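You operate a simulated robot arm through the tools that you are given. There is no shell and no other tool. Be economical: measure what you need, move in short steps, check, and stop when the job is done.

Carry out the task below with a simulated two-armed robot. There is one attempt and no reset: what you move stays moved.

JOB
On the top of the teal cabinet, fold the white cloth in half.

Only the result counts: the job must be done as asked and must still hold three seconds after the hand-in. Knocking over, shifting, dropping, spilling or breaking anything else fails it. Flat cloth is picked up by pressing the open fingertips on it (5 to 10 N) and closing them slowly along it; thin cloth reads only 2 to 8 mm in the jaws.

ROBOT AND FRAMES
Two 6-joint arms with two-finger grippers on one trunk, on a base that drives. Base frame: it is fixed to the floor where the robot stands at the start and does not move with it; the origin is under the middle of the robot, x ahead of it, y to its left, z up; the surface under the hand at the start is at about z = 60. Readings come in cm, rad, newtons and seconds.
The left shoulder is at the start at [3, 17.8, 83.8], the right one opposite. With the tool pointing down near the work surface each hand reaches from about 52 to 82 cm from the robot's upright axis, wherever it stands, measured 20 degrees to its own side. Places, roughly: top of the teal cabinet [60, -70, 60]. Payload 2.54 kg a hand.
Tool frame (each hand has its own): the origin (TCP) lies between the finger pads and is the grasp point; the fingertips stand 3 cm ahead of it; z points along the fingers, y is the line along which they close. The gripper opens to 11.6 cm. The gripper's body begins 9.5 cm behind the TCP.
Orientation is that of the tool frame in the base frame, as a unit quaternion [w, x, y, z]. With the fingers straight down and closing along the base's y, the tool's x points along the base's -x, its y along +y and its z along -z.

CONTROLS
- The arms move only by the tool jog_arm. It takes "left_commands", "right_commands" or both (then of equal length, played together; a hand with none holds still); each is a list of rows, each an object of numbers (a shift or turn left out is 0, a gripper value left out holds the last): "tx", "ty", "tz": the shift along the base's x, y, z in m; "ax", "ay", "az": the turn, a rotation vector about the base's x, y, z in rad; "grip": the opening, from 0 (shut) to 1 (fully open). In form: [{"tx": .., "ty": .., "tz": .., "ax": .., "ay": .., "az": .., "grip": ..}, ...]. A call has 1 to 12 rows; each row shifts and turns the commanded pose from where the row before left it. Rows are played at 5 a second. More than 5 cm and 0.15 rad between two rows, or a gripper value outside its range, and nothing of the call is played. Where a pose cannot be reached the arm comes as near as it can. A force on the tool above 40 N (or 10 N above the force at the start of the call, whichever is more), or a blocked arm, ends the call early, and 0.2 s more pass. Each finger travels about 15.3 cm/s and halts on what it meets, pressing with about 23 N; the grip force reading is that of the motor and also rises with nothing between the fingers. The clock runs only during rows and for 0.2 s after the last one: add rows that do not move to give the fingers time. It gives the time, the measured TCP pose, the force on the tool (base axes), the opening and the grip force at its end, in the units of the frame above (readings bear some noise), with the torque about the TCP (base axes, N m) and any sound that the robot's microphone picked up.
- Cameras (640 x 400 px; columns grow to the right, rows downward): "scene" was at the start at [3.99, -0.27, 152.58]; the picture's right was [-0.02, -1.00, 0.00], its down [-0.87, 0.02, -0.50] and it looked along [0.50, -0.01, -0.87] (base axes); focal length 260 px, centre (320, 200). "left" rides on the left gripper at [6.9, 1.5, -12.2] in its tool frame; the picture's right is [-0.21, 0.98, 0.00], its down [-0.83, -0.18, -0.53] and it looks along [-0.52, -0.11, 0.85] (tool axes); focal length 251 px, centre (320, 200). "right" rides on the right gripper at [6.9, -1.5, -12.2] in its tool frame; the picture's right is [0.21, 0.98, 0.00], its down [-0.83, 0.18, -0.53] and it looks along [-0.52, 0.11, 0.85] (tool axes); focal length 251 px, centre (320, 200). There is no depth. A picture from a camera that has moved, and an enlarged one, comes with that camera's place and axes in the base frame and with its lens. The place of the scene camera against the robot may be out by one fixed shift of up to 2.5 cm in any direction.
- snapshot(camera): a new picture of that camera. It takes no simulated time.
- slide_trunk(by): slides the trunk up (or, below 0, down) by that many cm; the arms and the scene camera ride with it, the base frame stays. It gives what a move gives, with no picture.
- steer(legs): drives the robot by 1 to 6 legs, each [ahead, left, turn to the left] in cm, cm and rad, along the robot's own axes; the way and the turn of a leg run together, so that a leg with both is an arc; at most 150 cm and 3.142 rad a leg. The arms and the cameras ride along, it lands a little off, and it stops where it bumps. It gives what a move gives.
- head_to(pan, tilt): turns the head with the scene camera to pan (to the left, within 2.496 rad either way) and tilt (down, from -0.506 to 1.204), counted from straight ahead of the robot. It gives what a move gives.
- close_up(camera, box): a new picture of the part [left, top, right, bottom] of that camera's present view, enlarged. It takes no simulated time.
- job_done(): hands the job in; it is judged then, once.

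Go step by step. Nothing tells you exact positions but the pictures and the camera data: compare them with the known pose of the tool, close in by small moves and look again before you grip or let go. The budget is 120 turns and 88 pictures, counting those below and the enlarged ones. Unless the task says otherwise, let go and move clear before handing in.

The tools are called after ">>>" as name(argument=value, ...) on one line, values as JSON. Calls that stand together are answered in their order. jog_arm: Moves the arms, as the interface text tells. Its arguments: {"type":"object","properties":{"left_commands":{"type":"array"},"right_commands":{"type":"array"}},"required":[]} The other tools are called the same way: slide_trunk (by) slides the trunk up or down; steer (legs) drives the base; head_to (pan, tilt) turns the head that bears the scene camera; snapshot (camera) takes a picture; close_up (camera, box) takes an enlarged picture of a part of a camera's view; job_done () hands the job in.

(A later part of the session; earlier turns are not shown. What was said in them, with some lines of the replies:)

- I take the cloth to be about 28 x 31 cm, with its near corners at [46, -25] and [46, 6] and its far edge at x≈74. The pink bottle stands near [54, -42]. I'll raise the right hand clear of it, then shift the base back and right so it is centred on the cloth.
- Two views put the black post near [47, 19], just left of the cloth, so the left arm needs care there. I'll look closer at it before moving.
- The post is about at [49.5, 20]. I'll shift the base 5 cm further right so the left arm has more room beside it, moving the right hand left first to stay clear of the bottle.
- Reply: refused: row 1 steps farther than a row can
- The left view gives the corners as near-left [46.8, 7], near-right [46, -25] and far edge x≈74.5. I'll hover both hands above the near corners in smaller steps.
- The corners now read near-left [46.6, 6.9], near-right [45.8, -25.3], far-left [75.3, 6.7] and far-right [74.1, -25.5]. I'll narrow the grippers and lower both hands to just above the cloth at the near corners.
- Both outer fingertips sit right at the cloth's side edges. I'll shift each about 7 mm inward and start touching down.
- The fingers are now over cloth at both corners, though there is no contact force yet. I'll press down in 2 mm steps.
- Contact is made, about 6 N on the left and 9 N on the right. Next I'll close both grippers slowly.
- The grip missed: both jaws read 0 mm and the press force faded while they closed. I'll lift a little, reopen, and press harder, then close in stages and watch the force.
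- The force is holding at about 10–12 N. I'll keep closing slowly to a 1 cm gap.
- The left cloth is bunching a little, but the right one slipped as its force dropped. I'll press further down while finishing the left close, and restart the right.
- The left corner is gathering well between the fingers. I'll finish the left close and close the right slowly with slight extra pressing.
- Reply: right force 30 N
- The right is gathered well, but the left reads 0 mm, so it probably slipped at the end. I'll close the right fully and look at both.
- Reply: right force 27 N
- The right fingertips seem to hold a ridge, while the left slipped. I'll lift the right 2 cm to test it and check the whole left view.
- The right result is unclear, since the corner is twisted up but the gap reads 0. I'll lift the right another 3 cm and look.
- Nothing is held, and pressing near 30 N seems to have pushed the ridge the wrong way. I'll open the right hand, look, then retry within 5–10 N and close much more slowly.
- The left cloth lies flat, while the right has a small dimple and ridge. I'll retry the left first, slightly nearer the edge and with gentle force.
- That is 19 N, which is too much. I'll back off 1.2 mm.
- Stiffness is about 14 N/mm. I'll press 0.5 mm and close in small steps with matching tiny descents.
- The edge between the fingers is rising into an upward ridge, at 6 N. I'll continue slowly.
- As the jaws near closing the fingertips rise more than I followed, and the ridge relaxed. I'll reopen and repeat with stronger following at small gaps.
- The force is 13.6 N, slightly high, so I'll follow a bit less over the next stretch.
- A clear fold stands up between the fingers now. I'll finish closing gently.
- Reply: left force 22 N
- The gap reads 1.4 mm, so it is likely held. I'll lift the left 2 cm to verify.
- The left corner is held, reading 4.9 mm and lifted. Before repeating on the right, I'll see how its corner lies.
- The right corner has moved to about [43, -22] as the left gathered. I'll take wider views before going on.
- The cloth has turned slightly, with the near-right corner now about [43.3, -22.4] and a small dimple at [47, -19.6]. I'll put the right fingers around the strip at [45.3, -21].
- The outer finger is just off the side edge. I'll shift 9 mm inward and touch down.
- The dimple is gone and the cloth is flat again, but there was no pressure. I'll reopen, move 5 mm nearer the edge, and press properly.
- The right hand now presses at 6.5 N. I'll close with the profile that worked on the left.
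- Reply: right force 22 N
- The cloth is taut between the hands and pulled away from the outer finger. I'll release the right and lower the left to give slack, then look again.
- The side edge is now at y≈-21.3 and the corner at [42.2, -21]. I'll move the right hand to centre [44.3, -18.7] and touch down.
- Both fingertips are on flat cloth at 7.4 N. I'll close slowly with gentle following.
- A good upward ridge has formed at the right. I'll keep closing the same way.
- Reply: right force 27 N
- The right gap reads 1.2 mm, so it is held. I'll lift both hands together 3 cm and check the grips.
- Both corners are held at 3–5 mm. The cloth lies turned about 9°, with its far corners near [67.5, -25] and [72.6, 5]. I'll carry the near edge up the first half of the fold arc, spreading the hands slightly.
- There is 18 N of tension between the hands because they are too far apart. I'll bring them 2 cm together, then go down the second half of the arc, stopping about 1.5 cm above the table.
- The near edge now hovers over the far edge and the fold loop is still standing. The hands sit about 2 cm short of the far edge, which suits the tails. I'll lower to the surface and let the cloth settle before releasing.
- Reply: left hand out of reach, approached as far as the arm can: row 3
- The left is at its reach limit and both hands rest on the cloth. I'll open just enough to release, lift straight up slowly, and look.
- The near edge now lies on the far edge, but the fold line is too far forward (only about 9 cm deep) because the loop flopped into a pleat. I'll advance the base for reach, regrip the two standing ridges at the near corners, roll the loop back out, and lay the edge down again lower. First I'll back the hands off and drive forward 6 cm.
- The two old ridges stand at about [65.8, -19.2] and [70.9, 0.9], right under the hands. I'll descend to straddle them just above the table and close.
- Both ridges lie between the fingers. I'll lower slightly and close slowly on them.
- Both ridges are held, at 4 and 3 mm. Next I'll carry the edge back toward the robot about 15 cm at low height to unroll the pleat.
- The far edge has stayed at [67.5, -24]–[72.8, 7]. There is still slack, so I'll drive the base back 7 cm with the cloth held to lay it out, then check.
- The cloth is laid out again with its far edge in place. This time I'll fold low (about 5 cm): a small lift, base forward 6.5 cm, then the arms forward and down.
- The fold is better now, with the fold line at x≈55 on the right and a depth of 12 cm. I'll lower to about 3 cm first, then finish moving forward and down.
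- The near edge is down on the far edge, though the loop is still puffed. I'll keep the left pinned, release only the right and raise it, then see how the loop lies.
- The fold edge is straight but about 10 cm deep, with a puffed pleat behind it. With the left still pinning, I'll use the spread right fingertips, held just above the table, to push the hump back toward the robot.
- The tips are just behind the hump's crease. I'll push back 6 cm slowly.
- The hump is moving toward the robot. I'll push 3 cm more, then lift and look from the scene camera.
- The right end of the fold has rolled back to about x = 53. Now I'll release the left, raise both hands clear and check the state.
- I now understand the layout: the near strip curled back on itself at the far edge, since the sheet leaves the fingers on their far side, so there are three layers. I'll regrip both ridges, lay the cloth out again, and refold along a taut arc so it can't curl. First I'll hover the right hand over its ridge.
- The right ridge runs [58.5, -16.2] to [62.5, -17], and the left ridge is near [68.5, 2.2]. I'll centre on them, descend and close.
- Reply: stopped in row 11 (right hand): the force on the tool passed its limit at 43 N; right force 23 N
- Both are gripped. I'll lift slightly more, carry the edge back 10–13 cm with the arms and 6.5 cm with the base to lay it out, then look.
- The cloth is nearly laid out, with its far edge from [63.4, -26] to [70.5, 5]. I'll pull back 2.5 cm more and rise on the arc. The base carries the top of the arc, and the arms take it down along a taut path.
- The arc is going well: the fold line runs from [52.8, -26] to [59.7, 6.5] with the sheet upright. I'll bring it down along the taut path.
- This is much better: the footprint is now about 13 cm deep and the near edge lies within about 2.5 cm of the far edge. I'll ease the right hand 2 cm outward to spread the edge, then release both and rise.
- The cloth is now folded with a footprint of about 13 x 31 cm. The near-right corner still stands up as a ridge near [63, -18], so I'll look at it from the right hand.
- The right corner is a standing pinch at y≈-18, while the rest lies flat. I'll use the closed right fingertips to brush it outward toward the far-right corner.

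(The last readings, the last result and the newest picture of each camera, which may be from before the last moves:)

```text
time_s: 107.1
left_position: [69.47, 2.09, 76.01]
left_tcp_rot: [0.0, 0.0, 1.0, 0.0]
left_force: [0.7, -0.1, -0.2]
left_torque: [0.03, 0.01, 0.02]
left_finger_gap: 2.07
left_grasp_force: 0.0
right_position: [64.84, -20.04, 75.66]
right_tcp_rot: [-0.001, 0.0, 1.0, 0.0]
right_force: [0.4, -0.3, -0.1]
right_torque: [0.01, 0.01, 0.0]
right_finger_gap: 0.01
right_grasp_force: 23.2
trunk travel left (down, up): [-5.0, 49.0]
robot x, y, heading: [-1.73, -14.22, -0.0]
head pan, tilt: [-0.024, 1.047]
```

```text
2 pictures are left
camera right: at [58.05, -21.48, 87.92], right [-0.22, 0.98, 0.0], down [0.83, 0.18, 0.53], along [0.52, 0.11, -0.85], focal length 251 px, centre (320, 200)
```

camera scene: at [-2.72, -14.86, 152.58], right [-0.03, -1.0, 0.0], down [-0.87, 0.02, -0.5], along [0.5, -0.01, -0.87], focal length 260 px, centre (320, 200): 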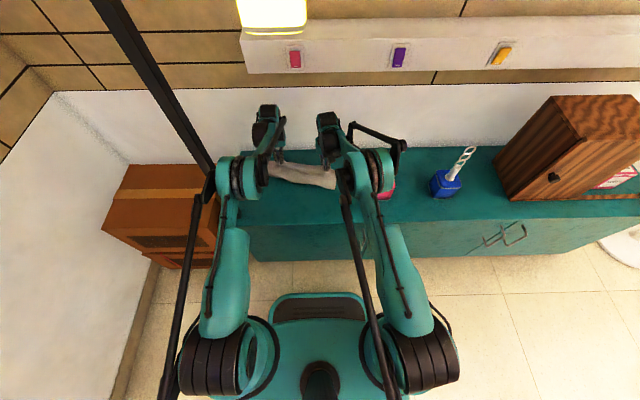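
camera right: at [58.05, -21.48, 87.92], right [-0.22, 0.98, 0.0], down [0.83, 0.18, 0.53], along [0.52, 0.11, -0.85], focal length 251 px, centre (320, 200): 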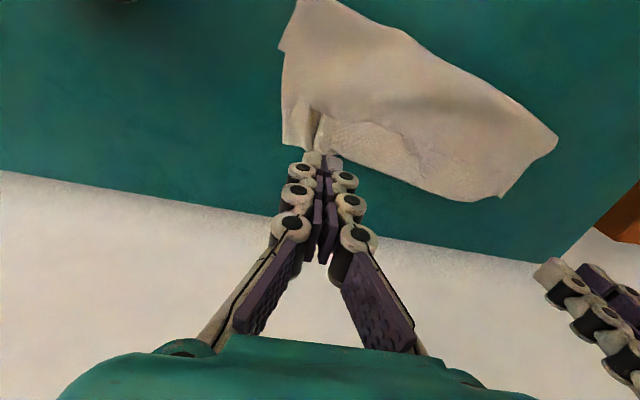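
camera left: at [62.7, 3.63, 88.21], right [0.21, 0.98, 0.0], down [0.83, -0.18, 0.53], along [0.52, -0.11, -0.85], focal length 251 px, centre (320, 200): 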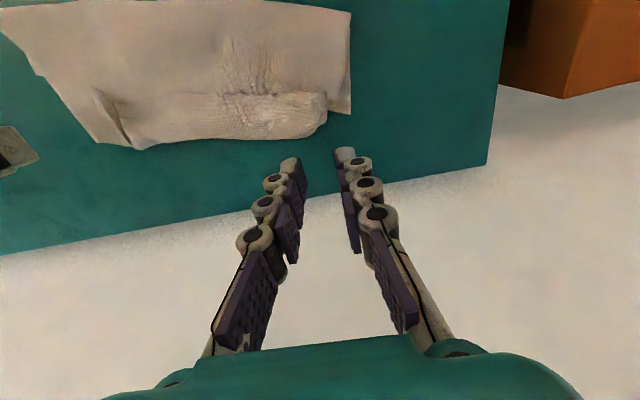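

The ridge has moved out close to the far-right corner, and the fold lies fairly flat. I'll raise and withdraw both hands, then take one last look.

>>> jog_arm(right_commands=[{"tz": 0.03}, {"tz": 0.03}, {"tz": 0.02, "tx": -0.03}, {"tx": -0.04}, {"tx": -0.04}, {}], left_commands=[{"tz": 0.03}, {"tz": 0.03}, {"tz": 0.02, "tx": -0.03}, {"tx": -0.04}, {"tx": -0.04}, {}])

>>> close_up(camera="scene", box=[190, 110, 430, 260])

```text
time_s: 108.3
left_position: [60.86, 1.21, 81.34]
left_tcp_rot: [0.053, 0.031, 0.998, -0.002]
left_force: [5.2, -1.7, -3.4]
left_torque: [0.26, 0.52, 0.02]
left_finger_gap: 2.07
left_grasp_force: 0.1
right_position: [54.69, -19.37, 82.46]
right_tcp_rot: [0.054, 0.031, 0.998, 0.006]
right_force: [4.5, -1.2, -3.8]
right_torque: [0.15, 0.49, 0.06]
right_finger_gap: 0.0
right_grasp_force: 23.3
trunk travel left (down, up): [-5.0, 49.0]
robot x, y, heading: [-0.37, -11.12, -0.058]
head pan, tilt: [-0.024, 1.047]
stopped in row 6 (right hand): the arm was blocked; the commanded pose is now the measured one
```

```text
2.67 times, centred on (310, 185) of scene
camera zoom: at [19.92, -13.45, 153.78], right [-0.09, -1.0, 0.0], down [-0.91, 0.08, -0.41], along [0.41, -0.03, -0.91], focal length 692 px, centre (347, 240)
```

zoom: 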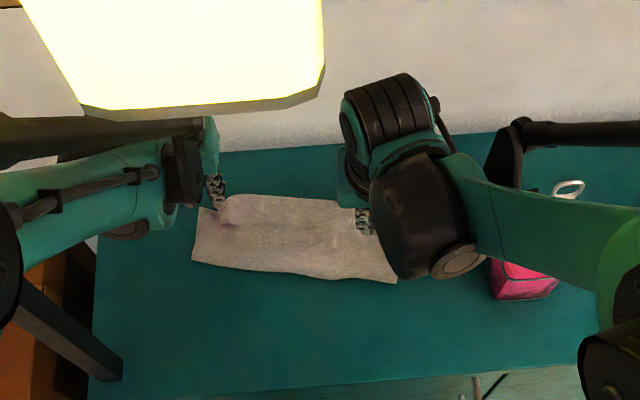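

The withdrawal was blocked and the robot now leans forward by about 0.1 rad, though the cloth and bottle still look undisturbed. I'll read the state with one still row before doing anything else.

>>> jog_arm(left_commands=[{}], right_commands=[{}])

```text
time_s: 108.7
left_position: [45.19, 2.76, 88.33]
left_tcp_rot: [0.113, 0.03, 0.993, -0.003]
left_force: [-2.2, -1.1, 3.0]
left_torque: [0.12, -0.1, 0.05]
left_finger_gap: 2.08
left_grasp_force: 0.1
right_position: [38.83, -18.41, 88.61]
right_tcp_rot: [0.114, 0.027, 0.993, 0.003]
right_force: [-2.0, -1.1, 3.2]
right_torque: [0.13, -0.18, 0.07]
right_finger_gap: 0.0
right_grasp_force: 23.1
trunk travel left (down, up): [-5.0, 49.0]
robot x, y, heading: [-1.63, -10.81, -0.056]
head pan, tilt: [-0.024, 1.047]
stopped in row 1 (left hand): the arm was blocked; the commanded pose is now the measured one
```

The robot appears to be rocking. I'll hold still one more moment and read again.

>>> jog_arm(left_commands=[{}, {}], right_commands=[{}, {}])

```text
time_s: 109.3
left_position: [52.0, 1.95, 84.81]
left_tcp_rot: [0.082, 0.032, 0.996, -0.004]
left_force: [1.0, 0.1, -0.7]
left_torque: [0.04, 0.17, 0.01]
left_finger_gap: 2.08
left_grasp_force: 0.0
right_position: [45.63, -19.22, 85.58]
right_tcp_rot: [0.082, 0.031, 0.996, 0.001]
right_force: [2.2, -0.5, -1.1]
right_torque: [0.05, 0.21, 0.02]
right_finger_gap: 0.0
right_grasp_force: 22.7
trunk travel left (down, up): [-5.0, 49.0]
robot x, y, heading: [-0.94, -11.12, -0.066]
head pan, tilt: [-0.024, 1.047]
```

It is rocking and settling. I'll wait about two more seconds.

>>> jog_arm(left_commands=[{}, {}, {}, {}, {}, {}, {}, {}, {}, {}], right_commands=[{}, {}, {}, {}, {}, {}, {}, {}, {}, {}])

```text
time_s: 111.5
left_position: [51.77, 2.22, 85.19]
left_tcp_rot: [0.084, 0.032, 0.996, -0.003]
left_force: [-0.2, -0.7, -0.1]
left_torque: [0.0, -0.02, -0.03]
left_finger_gap: 2.07
left_grasp_force: 0.0
right_position: [45.35, -19.09, 85.81]
right_tcp_rot: [0.085, 0.032, 0.996, 0.0]
right_force: [0.2, 0.0, 0.0]
right_torque: [0.02, -0.01, -0.01]
right_finger_gap: 0.0
right_grasp_force: 22.7
trunk travel left (down, up): [-5.0, 49.0]
robot x, y, heading: [-0.37, -10.87, -0.068]
head pan, tilt: [-0.024, 1.047]
```

It has settled, with both hands well clear above the cabinet. I'll use the last picture to check the cloth and surroundings.

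>>> snapshot(camera="scene")

```text
0 pictures are left
camera scene: at [3.5, -11.45, 152.58], right [-0.09, -1.0, 0.0], down [-0.86, 0.08, -0.5], along [0.5, -0.05, -0.87], focal length 260 px, centre (320, 200)
```

scene: 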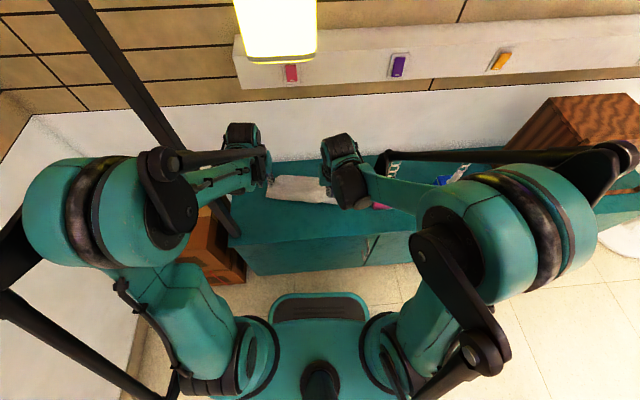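

The robot is level again (camera back at its normal height and tilt) and both hands are empty and clear of the cabinet. What is visible of the cloth and bottles looks undisturbed, so I'm handing in.

>>> job_done()

```text
The job is handed in.
```

I folded the white cloth in half on the teal cabinet and handed the job in, but the fold is not neat. It is about 13 cm deep at the right end and only about 9 cm at the left, where an even fold would be about 14 cm. The near edge curls back, about 2.5 cm short of the far edge, and the cloth sits turned by roughly 10°.

While I was withdrawing the hands, an arm was blocked and the robot rocked, then settled. I don't know what it hit. In the last picture I saw nothing knocked over or moved, but the arms hid part of the cabinet top.
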